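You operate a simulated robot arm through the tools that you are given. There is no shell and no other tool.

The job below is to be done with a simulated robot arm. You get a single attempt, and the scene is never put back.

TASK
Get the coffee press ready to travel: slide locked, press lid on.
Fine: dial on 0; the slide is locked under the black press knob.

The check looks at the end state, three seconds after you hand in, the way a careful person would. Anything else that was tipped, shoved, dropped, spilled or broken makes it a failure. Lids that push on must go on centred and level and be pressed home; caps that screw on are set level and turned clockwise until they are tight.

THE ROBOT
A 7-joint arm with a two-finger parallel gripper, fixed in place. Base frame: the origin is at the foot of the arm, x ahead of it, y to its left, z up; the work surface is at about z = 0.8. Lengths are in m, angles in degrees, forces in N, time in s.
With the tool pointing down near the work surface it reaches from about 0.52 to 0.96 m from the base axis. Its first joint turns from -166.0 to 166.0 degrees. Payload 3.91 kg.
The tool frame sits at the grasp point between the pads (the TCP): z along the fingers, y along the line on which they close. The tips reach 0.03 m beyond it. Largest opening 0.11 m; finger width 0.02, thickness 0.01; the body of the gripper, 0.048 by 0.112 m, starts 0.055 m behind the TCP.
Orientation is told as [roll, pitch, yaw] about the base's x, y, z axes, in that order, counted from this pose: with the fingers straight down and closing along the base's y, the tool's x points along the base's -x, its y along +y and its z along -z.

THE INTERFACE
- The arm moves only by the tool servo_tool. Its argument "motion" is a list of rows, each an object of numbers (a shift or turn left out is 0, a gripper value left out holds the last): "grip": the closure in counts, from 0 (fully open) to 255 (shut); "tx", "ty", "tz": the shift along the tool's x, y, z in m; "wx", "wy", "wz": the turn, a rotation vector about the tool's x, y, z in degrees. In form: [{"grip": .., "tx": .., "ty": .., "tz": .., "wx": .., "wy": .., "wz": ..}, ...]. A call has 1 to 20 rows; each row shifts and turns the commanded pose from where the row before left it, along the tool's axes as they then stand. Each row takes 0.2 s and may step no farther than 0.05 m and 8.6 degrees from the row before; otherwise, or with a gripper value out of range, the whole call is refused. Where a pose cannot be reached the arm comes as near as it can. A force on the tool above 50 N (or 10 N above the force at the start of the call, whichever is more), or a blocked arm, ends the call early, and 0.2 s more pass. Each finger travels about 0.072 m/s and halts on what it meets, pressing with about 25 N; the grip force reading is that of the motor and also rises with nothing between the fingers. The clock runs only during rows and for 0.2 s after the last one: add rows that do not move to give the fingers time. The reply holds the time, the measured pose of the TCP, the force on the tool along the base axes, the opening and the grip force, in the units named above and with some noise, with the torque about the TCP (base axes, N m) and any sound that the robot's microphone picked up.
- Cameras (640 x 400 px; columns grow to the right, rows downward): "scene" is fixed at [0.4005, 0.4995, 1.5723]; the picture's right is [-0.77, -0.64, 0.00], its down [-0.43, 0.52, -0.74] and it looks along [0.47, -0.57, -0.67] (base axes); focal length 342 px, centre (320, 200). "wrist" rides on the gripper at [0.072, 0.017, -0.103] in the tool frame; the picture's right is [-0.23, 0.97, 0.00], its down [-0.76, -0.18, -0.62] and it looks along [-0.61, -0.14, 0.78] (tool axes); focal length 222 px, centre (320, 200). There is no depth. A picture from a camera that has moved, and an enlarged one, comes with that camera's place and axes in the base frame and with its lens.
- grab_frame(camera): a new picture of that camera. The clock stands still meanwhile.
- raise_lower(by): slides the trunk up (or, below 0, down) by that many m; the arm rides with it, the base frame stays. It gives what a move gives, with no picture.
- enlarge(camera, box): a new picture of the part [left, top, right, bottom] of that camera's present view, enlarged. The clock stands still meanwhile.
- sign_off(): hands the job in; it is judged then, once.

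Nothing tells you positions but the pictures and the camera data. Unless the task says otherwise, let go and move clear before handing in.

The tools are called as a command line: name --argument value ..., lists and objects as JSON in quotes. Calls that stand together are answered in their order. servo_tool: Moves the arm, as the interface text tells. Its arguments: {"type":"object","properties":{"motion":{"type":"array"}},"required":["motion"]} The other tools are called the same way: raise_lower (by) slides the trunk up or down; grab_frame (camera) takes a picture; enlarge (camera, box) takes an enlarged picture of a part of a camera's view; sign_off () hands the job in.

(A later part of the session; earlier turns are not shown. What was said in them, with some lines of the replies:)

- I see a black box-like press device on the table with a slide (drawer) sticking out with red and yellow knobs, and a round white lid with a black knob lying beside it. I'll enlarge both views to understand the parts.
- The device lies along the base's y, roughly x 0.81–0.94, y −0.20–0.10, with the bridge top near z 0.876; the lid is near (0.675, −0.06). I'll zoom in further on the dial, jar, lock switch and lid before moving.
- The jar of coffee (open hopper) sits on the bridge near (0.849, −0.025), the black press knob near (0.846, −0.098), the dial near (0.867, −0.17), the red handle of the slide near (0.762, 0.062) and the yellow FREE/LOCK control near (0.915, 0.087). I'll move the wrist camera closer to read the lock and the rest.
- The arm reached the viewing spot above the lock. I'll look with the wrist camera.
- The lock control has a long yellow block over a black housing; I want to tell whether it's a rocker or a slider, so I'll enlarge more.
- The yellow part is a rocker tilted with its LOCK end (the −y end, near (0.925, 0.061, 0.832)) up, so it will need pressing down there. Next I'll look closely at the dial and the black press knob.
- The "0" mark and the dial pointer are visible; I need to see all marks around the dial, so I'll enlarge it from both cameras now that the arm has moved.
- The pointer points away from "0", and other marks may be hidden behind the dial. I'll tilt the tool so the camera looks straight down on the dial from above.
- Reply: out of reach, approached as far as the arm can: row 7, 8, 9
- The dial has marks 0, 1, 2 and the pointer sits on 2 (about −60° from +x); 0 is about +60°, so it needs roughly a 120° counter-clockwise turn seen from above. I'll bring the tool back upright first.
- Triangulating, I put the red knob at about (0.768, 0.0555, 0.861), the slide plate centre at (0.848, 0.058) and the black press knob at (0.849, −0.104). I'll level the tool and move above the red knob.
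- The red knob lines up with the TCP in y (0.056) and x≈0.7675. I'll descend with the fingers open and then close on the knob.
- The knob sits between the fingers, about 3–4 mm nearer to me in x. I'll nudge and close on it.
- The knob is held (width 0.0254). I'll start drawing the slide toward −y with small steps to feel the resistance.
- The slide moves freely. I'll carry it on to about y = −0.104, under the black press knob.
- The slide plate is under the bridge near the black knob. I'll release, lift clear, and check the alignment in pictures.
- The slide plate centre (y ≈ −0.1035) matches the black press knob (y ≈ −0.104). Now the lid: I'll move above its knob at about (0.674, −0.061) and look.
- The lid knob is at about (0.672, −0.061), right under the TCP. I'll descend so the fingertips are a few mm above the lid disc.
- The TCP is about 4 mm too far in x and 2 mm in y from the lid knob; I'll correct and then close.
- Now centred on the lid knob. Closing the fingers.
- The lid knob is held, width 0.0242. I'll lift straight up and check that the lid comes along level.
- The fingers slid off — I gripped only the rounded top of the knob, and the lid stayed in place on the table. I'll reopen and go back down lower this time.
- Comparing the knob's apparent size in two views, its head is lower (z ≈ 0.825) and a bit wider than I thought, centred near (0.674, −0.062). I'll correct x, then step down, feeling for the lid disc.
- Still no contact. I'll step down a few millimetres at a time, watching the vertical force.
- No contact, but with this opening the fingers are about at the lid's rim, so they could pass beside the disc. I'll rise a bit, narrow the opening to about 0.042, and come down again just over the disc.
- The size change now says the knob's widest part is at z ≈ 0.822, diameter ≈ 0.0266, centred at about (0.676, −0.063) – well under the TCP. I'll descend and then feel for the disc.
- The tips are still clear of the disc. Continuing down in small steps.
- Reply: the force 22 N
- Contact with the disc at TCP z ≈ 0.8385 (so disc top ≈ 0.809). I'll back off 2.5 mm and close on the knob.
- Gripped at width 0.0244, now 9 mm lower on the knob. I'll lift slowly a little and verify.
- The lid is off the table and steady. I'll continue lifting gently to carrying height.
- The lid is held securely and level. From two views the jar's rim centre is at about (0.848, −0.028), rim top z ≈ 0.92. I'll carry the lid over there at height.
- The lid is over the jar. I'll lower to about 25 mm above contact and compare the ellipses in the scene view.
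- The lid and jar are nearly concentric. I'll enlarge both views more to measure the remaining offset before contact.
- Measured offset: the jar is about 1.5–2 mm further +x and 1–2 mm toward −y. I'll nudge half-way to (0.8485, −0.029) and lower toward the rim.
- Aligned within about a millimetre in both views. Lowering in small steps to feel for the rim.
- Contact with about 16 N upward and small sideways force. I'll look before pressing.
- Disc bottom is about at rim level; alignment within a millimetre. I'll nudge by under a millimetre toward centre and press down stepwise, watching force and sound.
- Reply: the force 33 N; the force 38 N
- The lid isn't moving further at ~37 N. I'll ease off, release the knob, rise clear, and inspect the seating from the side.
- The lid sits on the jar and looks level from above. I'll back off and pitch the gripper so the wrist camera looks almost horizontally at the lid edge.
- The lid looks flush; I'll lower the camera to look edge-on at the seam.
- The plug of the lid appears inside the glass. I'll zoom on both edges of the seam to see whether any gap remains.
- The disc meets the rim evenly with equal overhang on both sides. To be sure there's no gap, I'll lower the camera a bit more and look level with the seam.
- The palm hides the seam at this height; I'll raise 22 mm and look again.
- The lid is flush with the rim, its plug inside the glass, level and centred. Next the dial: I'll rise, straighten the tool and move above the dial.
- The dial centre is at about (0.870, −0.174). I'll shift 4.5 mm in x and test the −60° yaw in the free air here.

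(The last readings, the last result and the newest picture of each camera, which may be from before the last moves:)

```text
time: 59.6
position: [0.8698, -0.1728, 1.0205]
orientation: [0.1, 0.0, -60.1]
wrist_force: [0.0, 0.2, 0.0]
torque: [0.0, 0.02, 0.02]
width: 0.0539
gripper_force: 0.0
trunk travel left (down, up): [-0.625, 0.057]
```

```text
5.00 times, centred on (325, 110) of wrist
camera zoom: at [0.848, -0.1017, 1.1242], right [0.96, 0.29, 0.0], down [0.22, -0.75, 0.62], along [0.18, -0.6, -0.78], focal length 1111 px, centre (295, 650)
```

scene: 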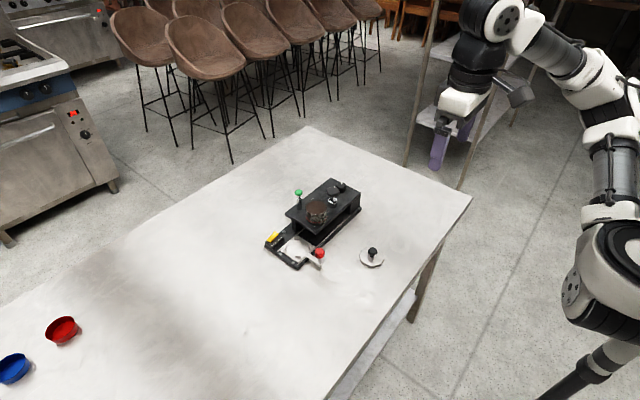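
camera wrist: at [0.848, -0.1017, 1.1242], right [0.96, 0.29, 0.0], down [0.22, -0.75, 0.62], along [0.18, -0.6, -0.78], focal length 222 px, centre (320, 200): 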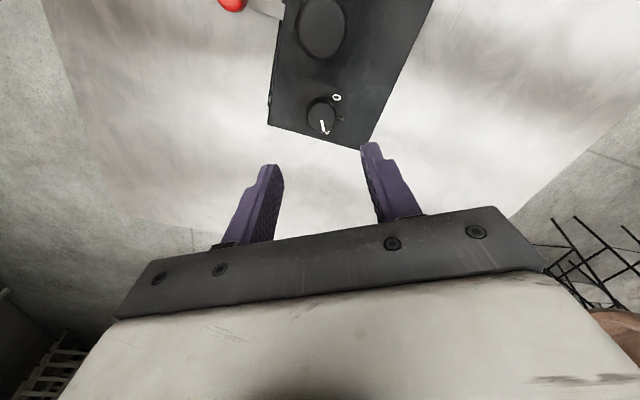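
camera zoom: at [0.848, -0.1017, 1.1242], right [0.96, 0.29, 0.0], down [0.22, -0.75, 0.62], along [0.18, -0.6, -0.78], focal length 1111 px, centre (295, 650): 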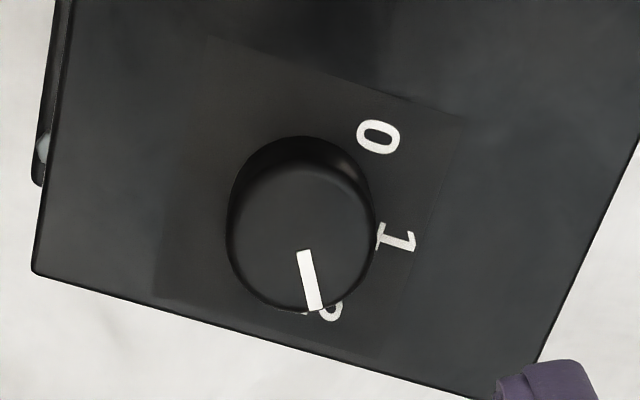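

Yaw −60° works, and the dial centre is confirmed near (0.871, −0.174), diameter ≈ 0.029. I'll descend so the tips reach down around the dial.

servo_tool --motion '[{"tx": -0.0014, "ty": 0.0004, "tz": 0.03}, {"tz": 0.03}, {"tz": 0.025}, {"tz": 0.012}, {"tx": 0}]'

enlarge --camera "wrist" --box '[240, 90, 400, 220]'

enlarge --camera "scene" --box '[310, 160, 375, 215]'

```text
time: 60.8
position: [0.8694, -0.1742, 0.9239]
orientation: [0.2, -0.1, -60.0]
wrist_force: [-0.5, 0.3, -0.4]
torque: [-0.05, 0.0, 0.0]
width: 0.0536
gripper_force: 0.0
trunk travel left (down, up): [-0.625, 0.057]
```

```text
3.08 times, centred on (320, 155) of wrist
camera zoom: at [0.8478, -0.1026, 1.0275], right [0.96, 0.29, 0.0], down [0.23, -0.75, 0.62], along [0.18, -0.6, -0.78], focal length 684 px, centre (320, 338)
```

zoom: 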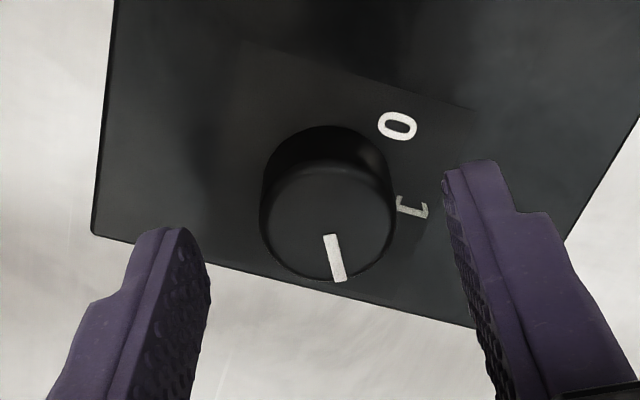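

```text
7.27 times, centred on (342, 188) of scene
camera zoom: at [0.4005, 0.4995, 1.5723], right [-0.77, -0.64, 0.0], down [-0.43, 0.52, -0.74], along [0.47, -0.57, -0.67], focal length 2488 px, centre (156, 291)
```

zoom: 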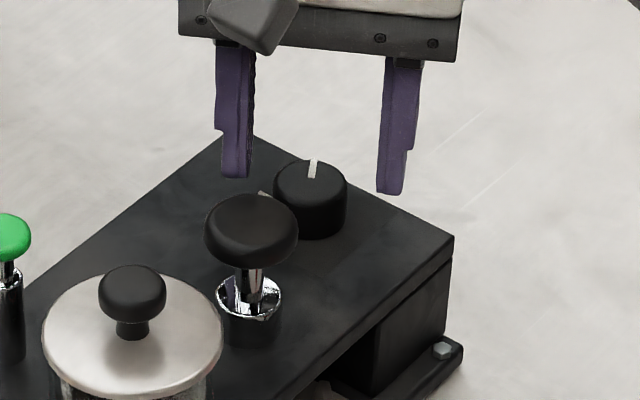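

Well centred. Descending the last ~12 mm in steps while watching for contact with the bridge.

servo_tool --motion '[{"ty": 0.001, "tz": 0.004}, {"tz": 0.004}, {"tz": 0.002}, {"tx": 0}]'

```text
time: 61.8
position: [0.8715, -0.1738, 0.9133]
orientation: [0.1, 0.1, -59.9]
wrist_force: [0.0, -0.4, -0.5]
torque: [0.02, -0.01, -0.01]
width: 0.0539
gripper_force: 0.0
trunk travel left (down, up): [-0.625, 0.057]
```

servo_tool --motion '[{"tz": 0.002}, {"tx": 0}]'

enlarge --camera "wrist" --box '[240, 90, 400, 220]'

enlarge --camera "scene" --box '[320, 165, 370, 210]'

```text
time: 62.4
position: [0.8726, -0.1738, 0.9117]
orientation: [0.0, 0.0, -60.0]
wrist_force: [0.2, -0.3, 0.3]
torque: [0.01, 0.0, 0.0]
width: 0.0537
gripper_force: 0.1
trunk travel left (down, up): [-0.625, 0.057]
```

```text
3.08 times, centred on (320, 155) of wrist
camera zoom: at [0.8504, -0.1016, 1.0146], right [0.96, 0.29, 0.0], down [0.23, -0.75, 0.62], along [0.18, -0.6, -0.78], focal length 684 px, centre (320, 338)
```

zoom: 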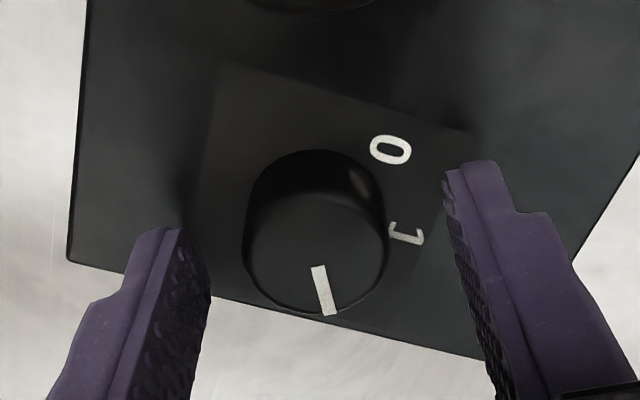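

```text
8.89 times, centred on (345, 188) of scene
camera zoom: at [0.4005, 0.4995, 1.5723], right [-0.77, -0.64, 0.0], down [-0.43, 0.52, -0.74], along [0.47, -0.57, -0.67], focal length 3041 px, centre (98, 311)
```

zoom: 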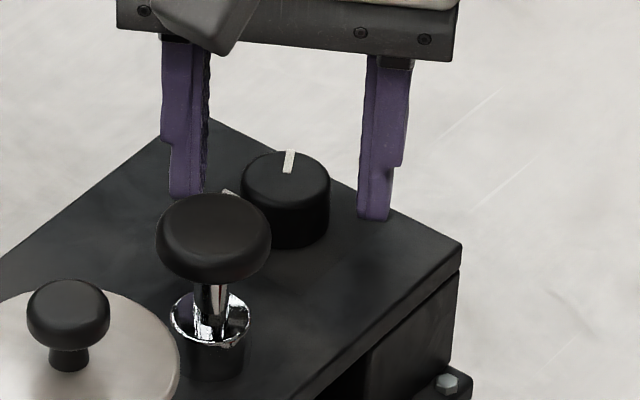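

The TCP drifted ~2 mm; I'll correct it and then close on the dial.

servo_tool --motion '[{"tx": 0.002, "ty": -0.0016}, {"tx": 0}, {"grip": 200}, {"tx": 0}, {"grip": 255}, {"tx": 0}, {"tx": 0}, {"tx": 0}]'

enlarge --camera "wrist" --box '[240, 90, 400, 220]'

```text
time: 64.2
position: [0.8702, -0.1718, 0.9111]
orientation: [0.1, 0.0, -60.0]
wrist_force: [3.3, 0.4, 0.7]
torque: [0.07, -0.05, 0.11]
width: 0.0308
gripper_force: 44.8
trunk travel left (down, up): [-0.625, 0.057]
```

```text
3.08 times, centred on (320, 155) of wrist
camera zoom: at [0.8482, -0.1009, 1.0146], right [0.96, 0.29, 0.0], down [0.23, -0.75, 0.62], along [0.18, -0.6, -0.78], focal length 684 px, centre (320, 338)
```

zoom: 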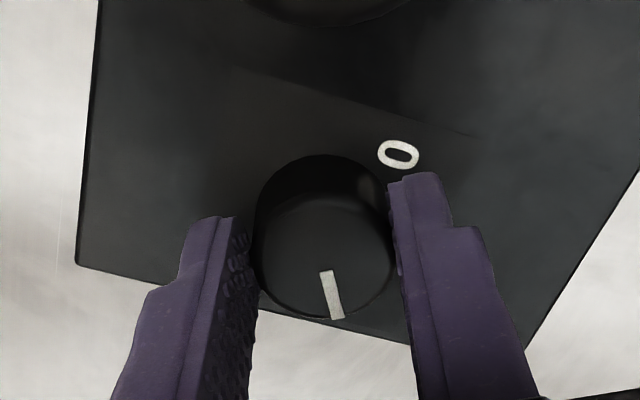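

The dial is gripped squarely with little side load. I'll turn counter-clockwise (seen from above) 30° first and check.

servo_tool --motion '[{"wz": -7.5}, {"wz": -7.5}, {"wz": -7.5}, {"wz": -7.5}, {"tx": 0}]'

enlarge --camera "wrist" --box '[240, 90, 400, 220]'

enlarge --camera "scene" --box '[320, 165, 370, 210]'

```text
time: 65.4
position: [0.8683, -0.1738, 0.9115]
orientation: [0.0, 0.0, -30.0]
wrist_force: [-8.6, -5.1, -1.1]
torque: [-0.39, 0.02, -0.03]
width: 0.0308
gripper_force: 44.9
trunk travel left (down, up): [-0.625, 0.057]
```

```text
3.08 times, centred on (320, 155) of wrist
camera zoom: at [0.8144, -0.1226, 1.0146], right [0.68, 0.73, 0.0], down [0.57, -0.53, 0.62], along [0.46, -0.43, -0.78], focal length 684 px, centre (320, 338)
```

zoom: 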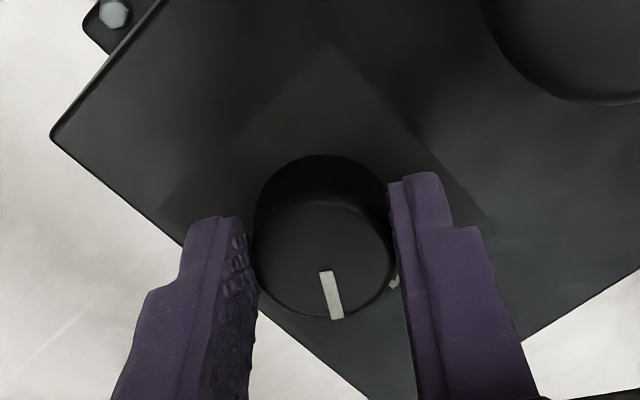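

```text
8.89 times, centred on (345, 188) of scene
camera zoom: at [0.4005, 0.4995, 1.5723], right [-0.77, -0.64, 0.0], down [-0.43, 0.52, -0.74], along [0.47, -0.57, -0.67], focal length 3041 px, centre (98, 311)
```

zoom: 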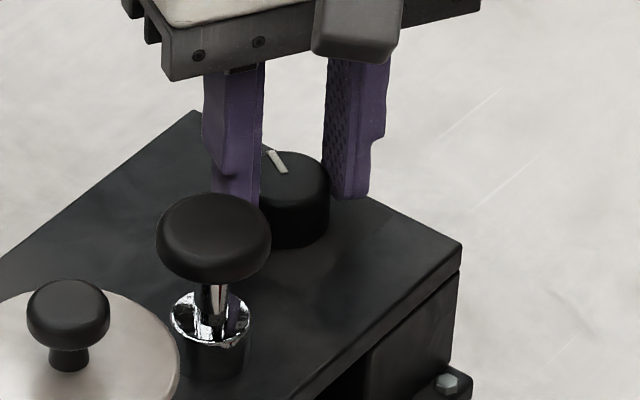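

The dial turns with the gripper. Continuing toward 0 in two more stages.

servo_tool --motion '[{"wz": -7.5}, {"wz": -7.5}, {"wz": -7.5}, {"wz": -7.5}, {"wz": -7.5}, {"wz": -7.5}, {"tx": 0}]'

enlarge --camera "wrist" --box '[240, 90, 400, 220]'

```text
time: 67.0
position: [0.8683, -0.1763, 0.9112]
orientation: [-0.1, 0.0, 14.9]
wrist_force: [-16.0, -28.7, -3.7]
torque: [-1.03, 1.3, -0.07]
width: 0.0307
gripper_force: 45.3
trunk travel left (down, up): [-0.625, 0.057]
```

```text
3.08 times, centred on (320, 155) of wrist
camera zoom: at [0.794, -0.1784, 1.0147], right [-0.03, 1.0, 0.0], down [0.78, 0.02, 0.62], along [0.62, 0.02, -0.78], focal length 684 px, centre (320, 338)
```

zoom: 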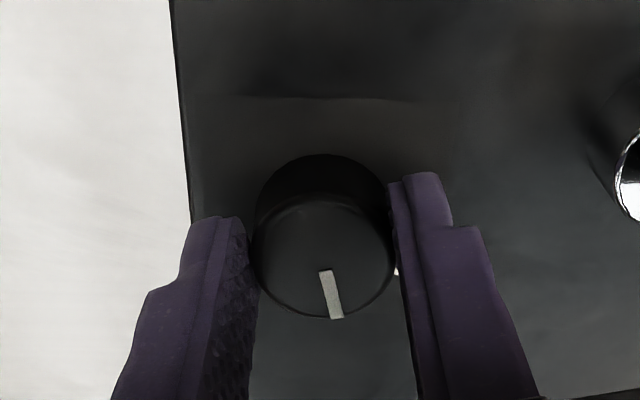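

The turn works but side load is building (dial pushing −x, −y); I'll shift the commanded centre by ~2–3 mm to relieve it, then go on.

servo_tool --motion '[{"tx": 0.001, "ty": -0.001}, {"tx": 0.001, "ty": -0.001}, {"tx": 0}]'

```text
time: 67.8
position: [0.8685, -0.177, 0.9104]
orientation: [-0.1, -0.2, 14.9]
wrist_force: [-6.0, -23.6, 0.2]
torque: [-1.09, 1.17, -0.1]
width: 0.0307
gripper_force: 45.4
trunk travel left (down, up): [-0.625, 0.057]
```

servo_tool --motion '[{"ty": -0.001}, {"ty": -0.001}, {"tx": 0}]'

```text
time: 68.6
position: [0.867, -0.1774, 0.9114]
orientation: [0.1, -0.2, 15.1]
wrist_force: [-12.6, -10.5, -1.5]
torque: [0.08, -0.42, -0.01]
width: 0.0307
gripper_force: 45.1
trunk travel left (down, up): [-0.625, 0.057]
```

servo_tool --motion '[{"tx": 0.001, "ty": -0.001}, {"wz": -7.5}, {"wz": -7.5}, {"wz": -7.5}, {"tx": 0}]'

enlarge --camera "wrist" --box '[240, 90, 400, 220]'

enlarge --camera "scene" --box '[320, 165, 370, 210]'

```text
time: 69.8
position: [0.8686, -0.1784, 0.9103]
orientation: [-0.2, -0.3, 37.5]
wrist_force: [14.6, -4.1, 0.7]
torque: [0.13, -1.04, -0.06]
width: 0.0306
gripper_force: 45.5
trunk travel left (down, up): [-0.625, 0.057]
```

```text
3.08 times, centred on (320, 155) of wrist
camera zoom: at [0.8007, -0.2086, 1.0143], right [-0.41, 0.91, 0.0], down [0.71, 0.32, 0.63], along [0.57, 0.26, -0.78], focal length 684 px, centre (320, 338)
```

zoom: 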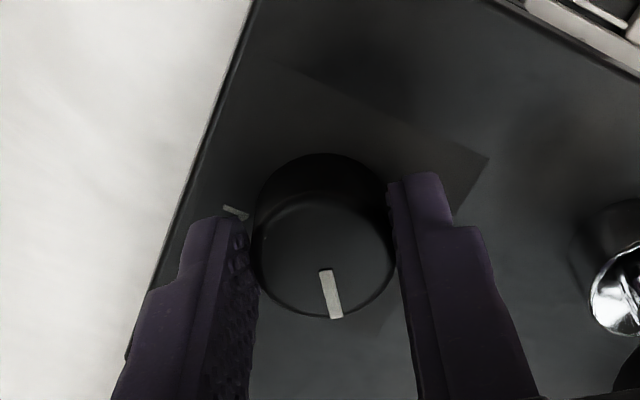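

```text
8.89 times, centred on (345, 188) of scene
camera zoom: at [0.4005, 0.4995, 1.5723], right [-0.77, -0.64, 0.0], down [-0.43, 0.52, -0.74], along [0.47, -0.57, -0.67], focal length 3041 px, centre (98, 311)
```

zoom: 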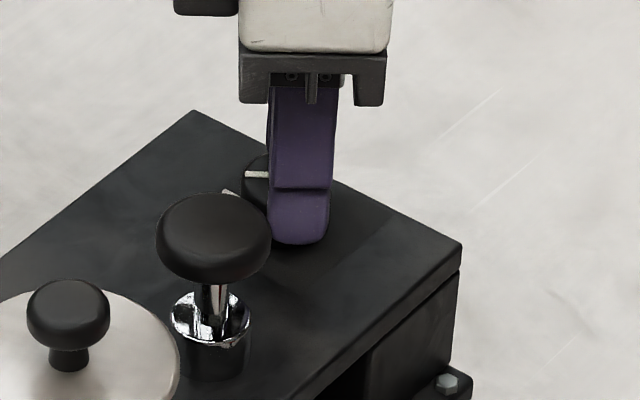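

97.5° done; the pointer keeps its place in the grip. Another 22.5° to reach 0.

servo_tool --motion '[{"wz": -7.5}, {"wz": -7.5}, {"wz": -7.5}, {"tx": 0}]'

enlarge --camera "wrist" --box '[240, 90, 400, 220]'

```text
time: 70.8
position: [0.8693, -0.1795, 0.9106]
orientation: [-0.3, -0.3, 60.1]
wrist_force: [28.0, -8.2, 5.6]
torque: [0.59, -1.1, -0.09]
width: 0.0306
gripper_force: 44.8
trunk travel left (down, up): [-0.625, 0.057]
```

```text
3.08 times, centred on (320, 155) of wrist
camera zoom: at [0.8185, -0.2331, 1.0143], right [-0.73, 0.68, 0.0], down [0.53, 0.57, 0.63], along [0.43, 0.46, -0.78], focal length 684 px, centre (320, 338)
```

zoom: 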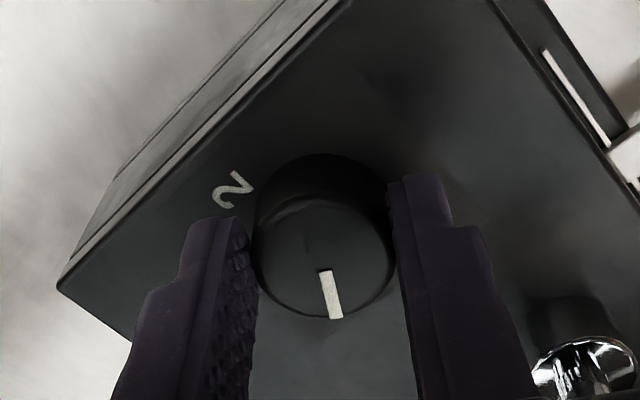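

At 120°. I'll relieve the side load, release and lift to check the pointer against the 0 mark.

servo_tool --motion '[{"tx": -0.0005, "ty": -0.0013}, {"ty": -0.0013}, {"grip": 130}, {"tx": 0}, {"tx": 0}, {"tz": -0.02}, {"tz": -0.03}, {"tz": -0.04}, {"tx": 0}]'

grab_frame --camera "wrist"

enlarge --camera "wrist" --box '[270, 70, 370, 150]'

enlarge --camera "scene" --box '[320, 165, 370, 210]'

```text
time: 72.8
position: [0.8692, -0.1801, 1.0001]
orientation: [-0.1, -0.2, 60.0]
wrist_force: [-0.2, 1.2, 0.1]
torque: [-0.01, 0.0, 0.0]
width: 0.0541
gripper_force: 0.1
trunk travel left (down, up): [-0.625, 0.057]
```

```text
taken
camera wrist: at [0.8188, -0.2333, 1.1039], right [-0.73, 0.68, 0.0], down [0.53, 0.57, 0.62], along [0.43, 0.46, -0.78], focal length 222 px, centre (320, 200)
```

wrist: 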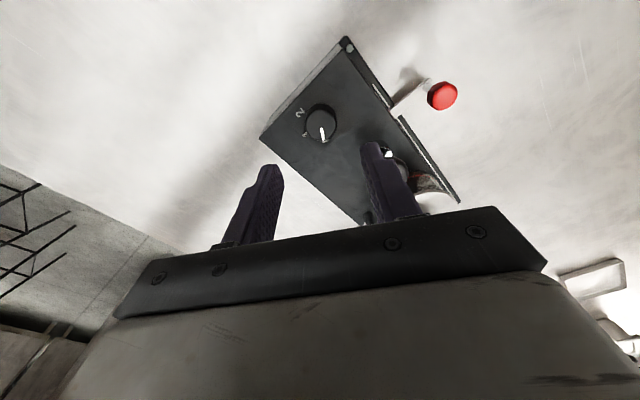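

```text
5.00 times, centred on (320, 110) of wrist
camera zoom: at [0.8188, -0.2333, 1.1039], right [-0.73, 0.68, 0.0], down [0.53, 0.57, 0.62], along [0.43, 0.46, -0.78], focal length 1111 px, centre (320, 650)
```

zoom: 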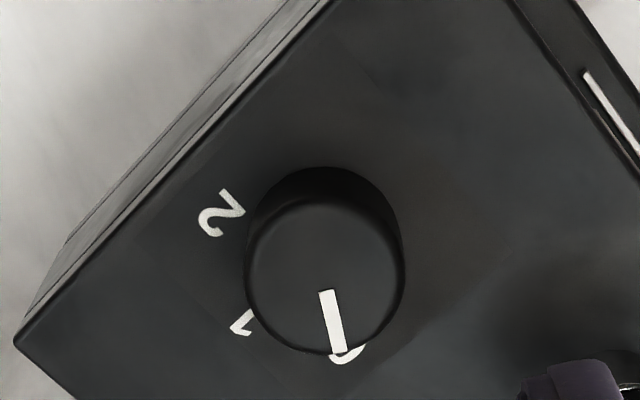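

```text
8.89 times, centred on (345, 188) of scene
camera zoom: at [0.4005, 0.4995, 1.5723], right [-0.77, -0.64, 0.0], down [-0.43, 0.52, -0.74], along [0.47, -0.57, -0.67], focal length 3041 px, centre (98, 311)
```

zoom: 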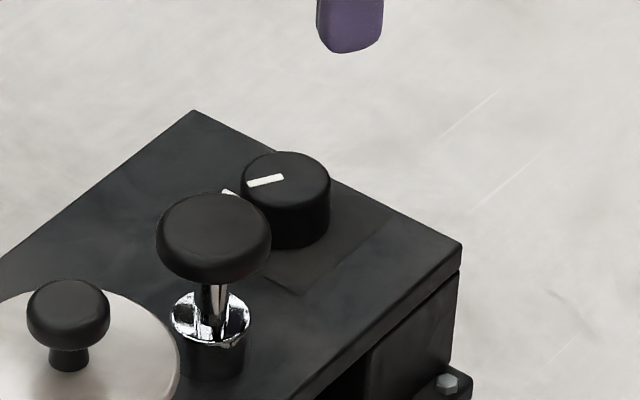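

The pointer now points at 0 (just as it pointed at 2 before). I'll rotate back to the −60° view, where the 0 isn't hidden by the dial, to verify the alignment.

servo_tool --motion '[{"tz": -0.02}, {"wz": 7.5}, {"wz": 7.5}, {"wz": 7.5}, {"wz": 7.5}, {"wz": 7.5}, {"wz": 7.5}, {"wz": 7.5}, {"wz": 7.5}, {"wz": 7.5}, {"wz": 7.5}, {"wz": 7.5}, {"wz": 7.5}, {"wz": 7.5}, {"wz": 7.5}, {"wz": 7.5}, {"wz": 7.5}, {"tx": 0}]'

enlarge --camera "wrist" --box '[280, 70, 370, 150]'

```text
time: 76.6
position: [0.8694, -0.1792, 1.0209]
orientation: [0.1, 0.0, -60.1]
wrist_force: [0.7, 0.1, 0.4]
torque: [-0.01, 0.0, -0.02]
width: 0.0542
gripper_force: 0.0
trunk travel left (down, up): [-0.625, 0.057]
```

```text
5.00 times, centred on (325, 110) of wrist
camera zoom: at [0.8484, -0.1074, 1.1254], right [0.96, 0.29, 0.0], down [0.22, -0.75, 0.62], along [0.18, -0.6, -0.78], focal length 1111 px, centre (295, 650)
```

zoom: 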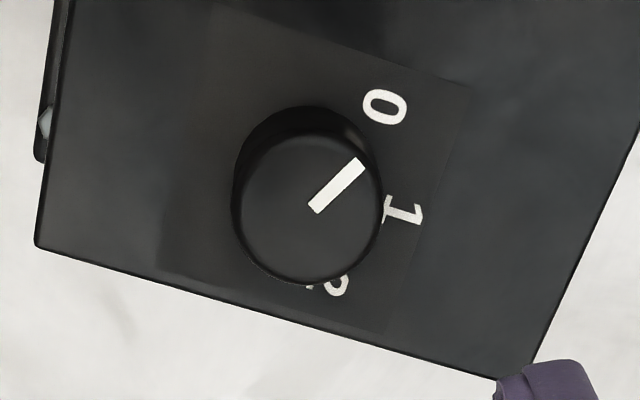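

The pointer (≈61°) matches the 0 mark (≈61°) – the dial is on 0. Now the lock: straighten the yaw, close the fingers, and move above the LOCK end of the yellow rocker.

servo_tool --motion '[{"wz": -7.5, "grip": 255}, {"wz": -7.5}, {"wz": -7.5}, {"wz": -7.5}, {"wz": -7.5}, {"wz": -7.5}, {"wz": -7.5}, {"wz": -7.5}, {"tx": -0.0093, "ty": 0.0402}, {"tx": -0.0093, "ty": 0.0402}, {"tx": -0.0093, "ty": 0.0402}, {"tx": -0.0093, "ty": 0.0402}, {"tx": -0.0093, "ty": 0.0402}, {"tx": -0.0093, "ty": 0.0402}, {"tx": 0}]'

grab_frame --camera "wrist"

enlarge --camera "wrist" --box '[250, 60, 390, 180]'

enlarge --camera "scene" --box '[240, 150, 400, 270]'

```text
time: 79.8
position: [0.9254, 0.0635, 1.0204]
orientation: [0.0, -0.1, 0.1]
wrist_force: [0.5, -0.6, 0.4]
torque: [0.0, -0.01, -0.02]
width: 0.0
gripper_force: 25.1
trunk travel left (down, up): [-0.625, 0.057]
```

```text
taken
camera wrist: at [0.8534, 0.0804, 1.1243], right [0.23, 0.97, 0.0], down [0.76, -0.18, 0.62], along [0.61, -0.14, -0.78], focal length 222 px, centre (320, 200)
```

wrist: 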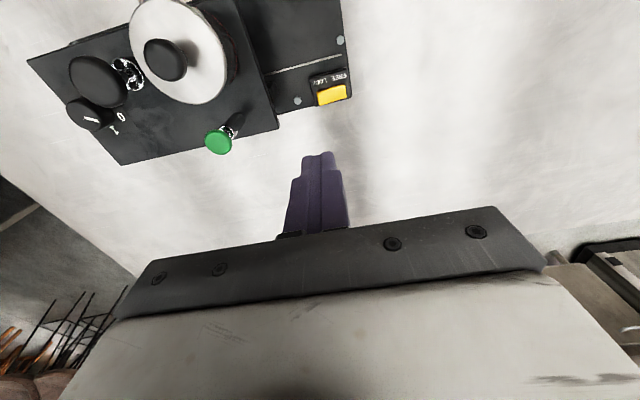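

```text
3.33 times, centred on (320, 120) of wrist
camera zoom: at [0.8534, 0.0804, 1.1243], right [0.23, 0.97, 0.0], down [0.76, -0.18, 0.62], along [0.61, -0.14, -0.78], focal length 740 px, centre (320, 467)
```

zoom: 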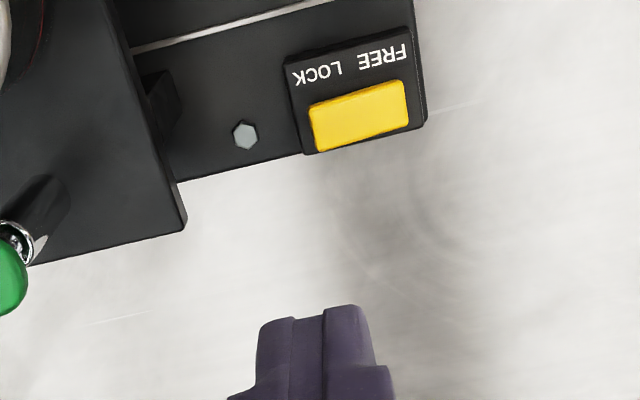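

```text
3.33 times, centred on (320, 210) of scene
camera zoom: at [0.4005, 0.4995, 1.5723], right [-0.77, -0.64, 0.0], down [-0.43, 0.52, -0.74], along [0.47, -0.57, -0.67], focal length 1140 px, centre (320, 167)
```

zoom: 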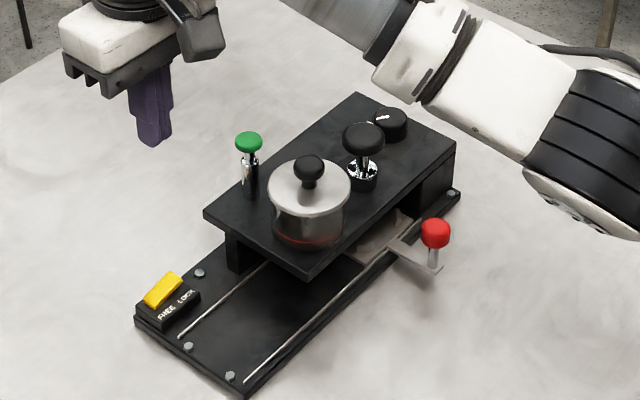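

The rocker's LOCK end is at about (0.925, 0.063). I'll descend over (0.925, 0.065) to just above it and check the position.

servo_tool --motion '[{"ty": 0.0015, "tz": 0.04}, {"tz": 0.04}, {"tz": 0.035}, {"tz": 0.025}, {"tx": 0}]'

enlarge --camera "scene" --box '[255, 210, 325, 265]'

enlarge --camera "wrist" --box '[260, 100, 380, 200]'

```text
time: 81.0
position: [0.9288, 0.0633, 0.8819]
orientation: [0.0, -0.2, -0.1]
wrist_force: [0.8, 0.8, -0.1]
torque: [0.02, -0.01, -0.01]
width: 0.0
gripper_force: 25.1
trunk travel left (down, up): [-0.625, 0.057]
```

```text
7.27 times, centred on (290, 238) of scene
camera zoom: at [0.4005, 0.4995, 1.5723], right [-0.77, -0.64, 0.0], down [-0.43, 0.52, -0.74], along [0.47, -0.57, -0.67], focal length 2488 px, centre (538, -73)
```

zoom: 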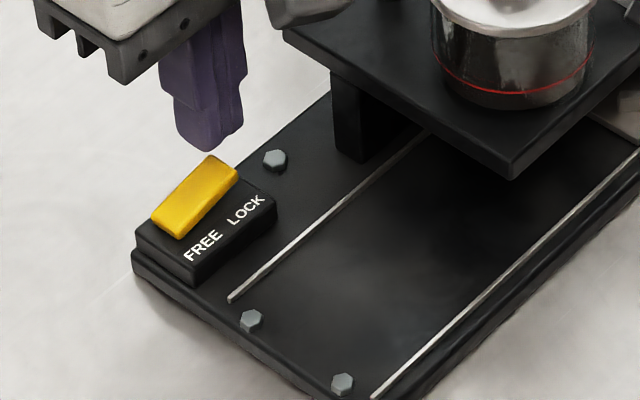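

```text
4.00 times, centred on (320, 150) of wrist
camera zoom: at [0.8546, 0.0804, 0.9857], right [0.23, 0.97, 0.0], down [0.76, -0.18, 0.63], along [0.61, -0.14, -0.78], focal length 888 px, centre (320, 400)
```

zoom: 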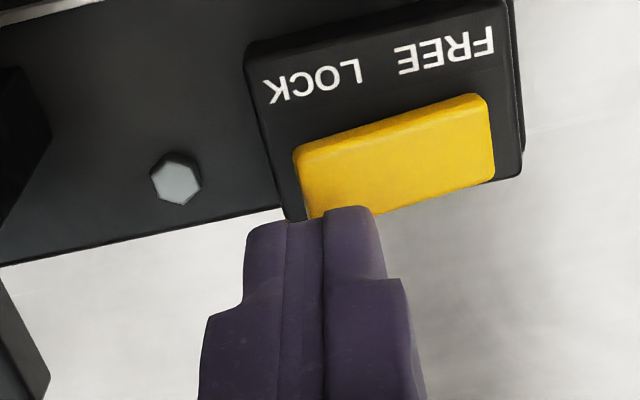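

The TCP drifted about 4 mm in x; correcting and then lowering stepwise onto the LOCK end.

servo_tool --motion '[{"tx": 0.004, "ty": 0.0017}, {"tz": 0.006}, {"tz": 0.005}, {"tx": 0}]'

enlarge --camera "wrist" --box '[260, 100, 380, 200]'

enlarge --camera "scene" --box '[255, 215, 305, 260]'

```text
time: 82.0
position: [0.9228, 0.0638, 0.8713]
orientation: [0.0, -0.2, 0.1]
wrist_force: [-0.1, -0.5, 0.4]
torque: [0.02, 0.0, -0.04]
width: 0.0
gripper_force: 24.7
trunk travel left (down, up): [-0.625, 0.057]
```

```text
4.00 times, centred on (320, 150) of wrist
camera zoom: at [0.8504, 0.0818, 0.9742], right [0.23, 0.97, 0.0], down [0.76, -0.18, 0.63], along [0.61, -0.14, -0.78], focal length 888 px, centre (320, 400)
```

zoom: 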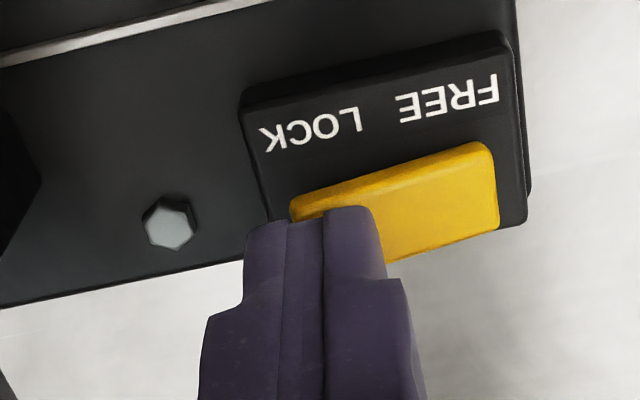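

```text
8.89 times, centred on (280, 238) of scene
camera zoom: at [0.4005, 0.4995, 1.5723], right [-0.77, -0.64, 0.0], down [-0.43, 0.52, -0.74], along [0.47, -0.57, -0.67], focal length 3041 px, centre (676, -133)
```

zoom: 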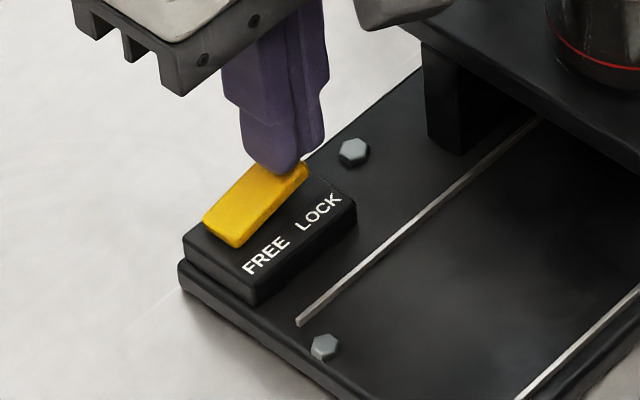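

The tips are right over the LOCK end. Pressing down in small steps.

servo_tool --motion '[{"tz": 0.003}, {"tz": 0.003}, {"tz": 0.002}, {"tx": 0}]'

```text
time: 83.0
position: [0.9225, 0.0643, 0.864]
orientation: [0.1, -0.2, 0.0]
wrist_force: [0.1, -2.9, 5.7]
torque: [-0.05, 0.03, -0.03]
width: 0.0
gripper_force: 25.2
trunk travel left (down, up): [-0.625, 0.057]
```

Contact with the rocker (5.7 N). Pressing further.

servo_tool --motion '[{"tz": 0.002}, {"tz": 0.002}, {"tx": 0}]'

enlarge --camera "scene" --box '[255, 215, 305, 260]'

```text
time: 83.8
position: [0.9224, 0.0651, 0.864]
orientation: [0.1, -0.6, 0.1]
wrist_force: [6.4, -1.3, 26.5]
torque: [0.17, -0.03, -0.02]
width: 0.0
gripper_force: 24.9
trunk travel left (down, up): [-0.625, 0.057]
```

```text
8.89 times, centred on (280, 238) of scene
camera zoom: at [0.4005, 0.4995, 1.5723], right [-0.77, -0.64, 0.0], down [-0.43, 0.52, -0.74], along [0.47, -0.57, -0.67], focal length 3041 px, centre (676, -133)
```

zoom: 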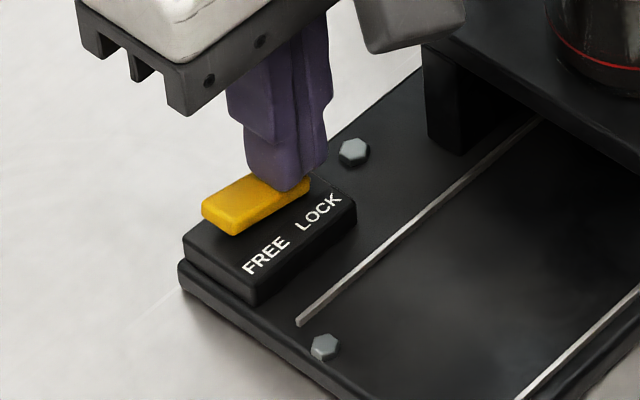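

The rocker has flipped – FREE end up, LOCK end down – and it's bottomed at 26 N. Lifting straight off to verify.

servo_tool --motion '[{"tz": 0.001}, {"tx": 0}, {"tz": -0.006}, {"tz": -0.02}, {"tz": -0.04}, {"tz": -0.04}, {"tz": -0.04}, {"tx": 0}]'

enlarge --camera "scene" --box '[255, 215, 305, 260]'

enlarge --camera "wrist" --box '[250, 60, 390, 180]'

enlarge --camera "scene" --box '[250, 165, 400, 280]'

```text
time: 85.6
position: [0.9222, 0.0666, 1.0016]
orientation: [0.1, -0.1, 0.0]
wrist_force: [0.8, -0.6, 0.2]
torque: [0.04, 0.01, -0.03]
width: 0.0004
gripper_force: 25.3
trunk travel left (down, up): [-0.625, 0.057]
```

```text
8.89 times, centred on (280, 238) of scene
camera zoom: at [0.4005, 0.4995, 1.5723], right [-0.77, -0.64, 0.0], down [-0.43, 0.52, -0.74], along [0.47, -0.57, -0.67], focal length 3041 px, centre (676, -133)
```

zoom: 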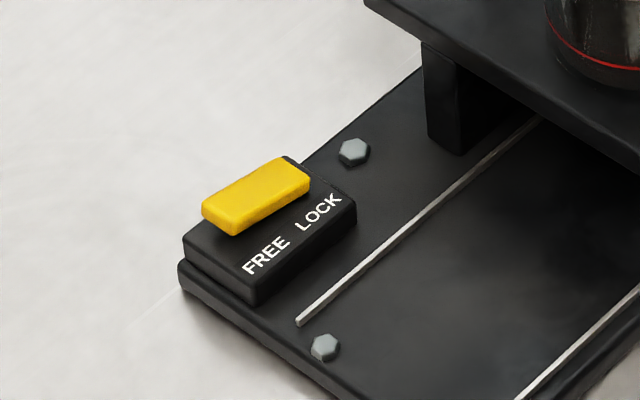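

```text
3.33 times, centred on (320, 120) of wrist
camera zoom: at [0.8501, 0.0826, 1.1041], right [0.23, 0.97, 0.0], down [0.76, -0.18, 0.62], along [0.61, -0.14, -0.78], focal length 740 px, centre (320, 467)
```

zoom: 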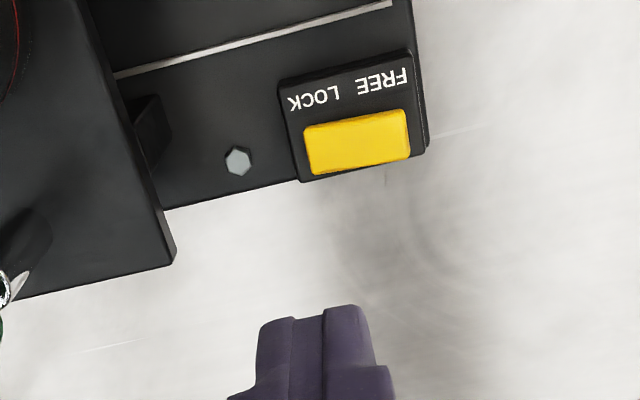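

```text
3.48 times, centred on (325, 222) of scene
camera zoom: at [0.4005, 0.4995, 1.5723], right [-0.77, -0.64, 0.0], down [-0.43, 0.52, -0.74], along [0.47, -0.57, -0.67], focal length 1190 px, centre (303, 122)
```

zoom: 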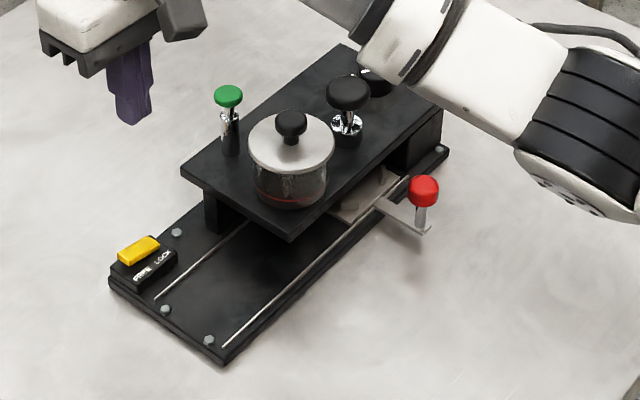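

The rocker stays in LOCK. I'll retreat and take a last side look at the slide, press foot and lid to verify everything.

servo_tool --motion '[{"tz": -0.03}, {"tx": 0.0328, "ty": -0.019}, {"tx": 0.0328, "ty": -0.019}, {"tx": 0.0328, "ty": -0.019}, {"tx": 0.0328, "ty": -0.019}, {"tx": 0.0328, "ty": -0.019}, {"tx": 0.0328, "ty": -0.019}, {"tx": 0.0328, "ty": -0.019}, {"tx": 0.0328, "ty": -0.019}, {"wy": -7.5, "grip": 0}, {"wy": -7.5}, {"wy": -7.5}, {"wy": -7.5}, {"wy": -7.5}, {"wy": -7.5}, {"tx": 0.02, "tz": 0.02}, {"tx": 0.02, "tz": 0.02}, {"tx": 0}]'

grab_frame --camera "wrist"

```text
time: 89.4
position: [0.6594, -0.0869, 0.9775]
orientation: [0.0, -45.0, -0.1]
wrist_force: [-0.7, -0.5, -0.4]
torque: [-0.02, 0.0, -0.01]
width: 0.11
gripper_force: 0.0
trunk travel left (down, up): [-0.625, 0.057]
```

```text
taken
camera wrist: at [0.5345, -0.0698, 0.9992], right [0.16, 0.97, 0.16], down [0.1, -0.18, 0.98], along [0.98, -0.14, -0.12], focal length 222 px, centre (320, 200)
```

wrist: 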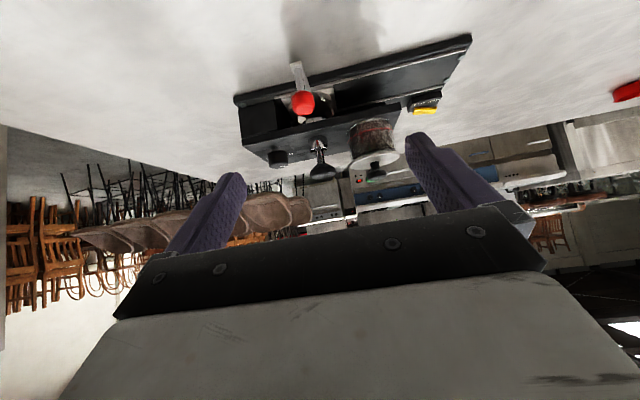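

enlarge --camera "wrist" --box '[230, 60, 350, 160]'

enlarge --camera "wrist" --box '[310, 100, 420, 190]'

enlarge --camera "wrist" --box '[390, 80, 450, 125]'

enlarge --camera "scene" --box '[290, 170, 380, 250]'

```text
4.00 times, centred on (290, 110) of wrist
camera zoom: at [0.5345, -0.0698, 0.9992], right [0.16, 0.97, 0.16], down [0.1, -0.18, 0.98], along [0.98, -0.14, -0.12], focal length 888 px, centre (440, 560)
```

zoom: 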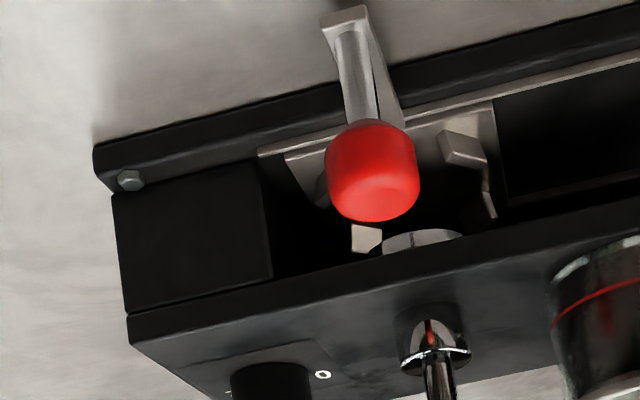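

```text
4.44 times, centred on (365, 145) of wrist
camera zoom: at [0.5345, -0.0698, 0.9992], right [0.16, 0.97, 0.16], down [0.1, -0.18, 0.98], along [0.98, -0.14, -0.12], focal length 987 px, centre (120, 444)
```

zoom: 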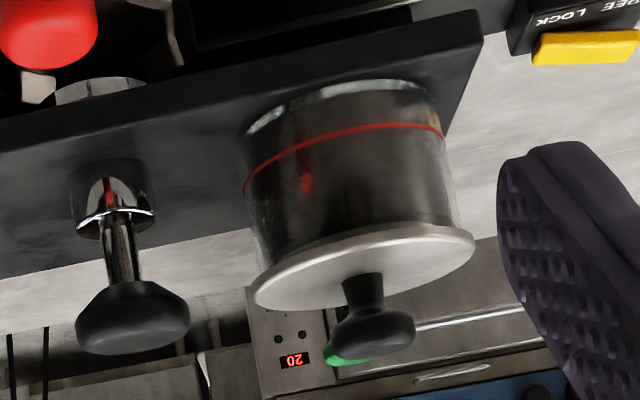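

```text
8.89 times, centred on (420, 102) of wrist
camera zoom: at [0.5345, -0.0698, 0.9992], right [0.16, 0.97, 0.16], down [0.1, -0.18, 0.98], along [0.98, -0.14, -0.12], focal length 1974 px, centre (-569, 1067)
```

zoom: 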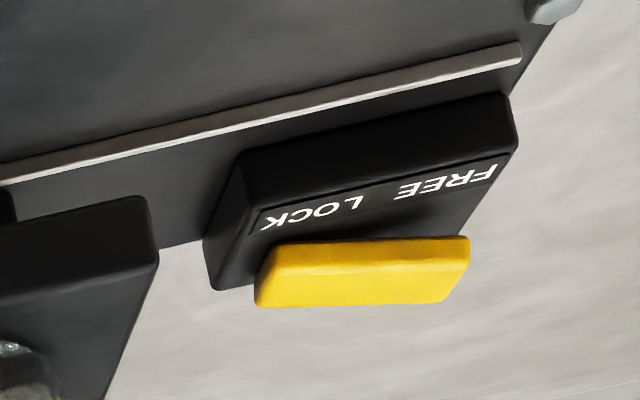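

```text
5.00 times, centred on (335, 210) of scene
camera zoom: at [0.4005, 0.4995, 1.5723], right [-0.77, -0.64, 0.0], down [-0.43, 0.52, -0.74], along [0.47, -0.57, -0.67], focal length 1711 px, centre (245, 150)
```

zoom: 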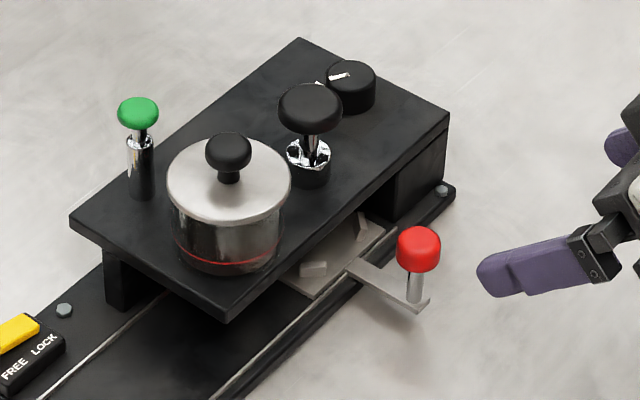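

The slide plate (y ≈ −0.102) sits under the press foot (y ≈ −0.102), the rocker is in LOCK, the dial points to 0, and the lid is flush and level on the jar. I'll raise the arm a bit more and hand in.

servo_tool --motion '[{"tx": -0.025, "tz": -0.025}, {"tx": -0.025, "tz": -0.025}, {"tx": -0.025, "tz": -0.025}, {"tx": 0}]'

grab_frame --camera "scene"

```text
time: 90.4
position: [0.6599, -0.0881, 1.0825]
orientation: [0.2, -45.1, 0.0]
wrist_force: [-1.1, 0.4, -0.6]
torque: [0.02, -0.02, 0.0]
width: 0.1099
gripper_force: 0.0
trunk travel left (down, up): [-0.625, 0.057]
```

```text
taken
```

scene: 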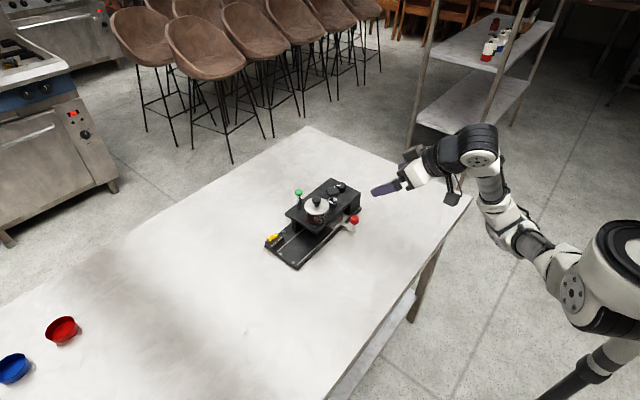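

The arm is clear, and the scene shows the press with its lid on, the slide under the black knob and locked, and the dial on 0. Nothing else has moved, so I'm handing in.

sign_off

```text
The job is handed in.
```

I handed the job in with the coffee press ready to travel. I judged each point by camera only, and the result of the check wasn't shown to me.

- **Slide:** the slide is under the black press knob, within about 1–2 mm. The yellow rocker is pressed to LOCK and stayed there. I didn't tug the slide to test that it holds.
- **Lid:** the lid is on the coffee jar, centred and level, with its plug inside the glass. I pressed it down with about 37 N, and the side views showed no gap at the rim.
- **Dial:** I turned it from 2 to 0. The pointer lines up with the 0 mark to within a degree or so.

On the first try at the lid, the fingers slipped off its knob as I lifted. The lid stayed upright on the table, and the second grip held. Nothing else appears to have been moved or tipped, and the arm is clear of the press.
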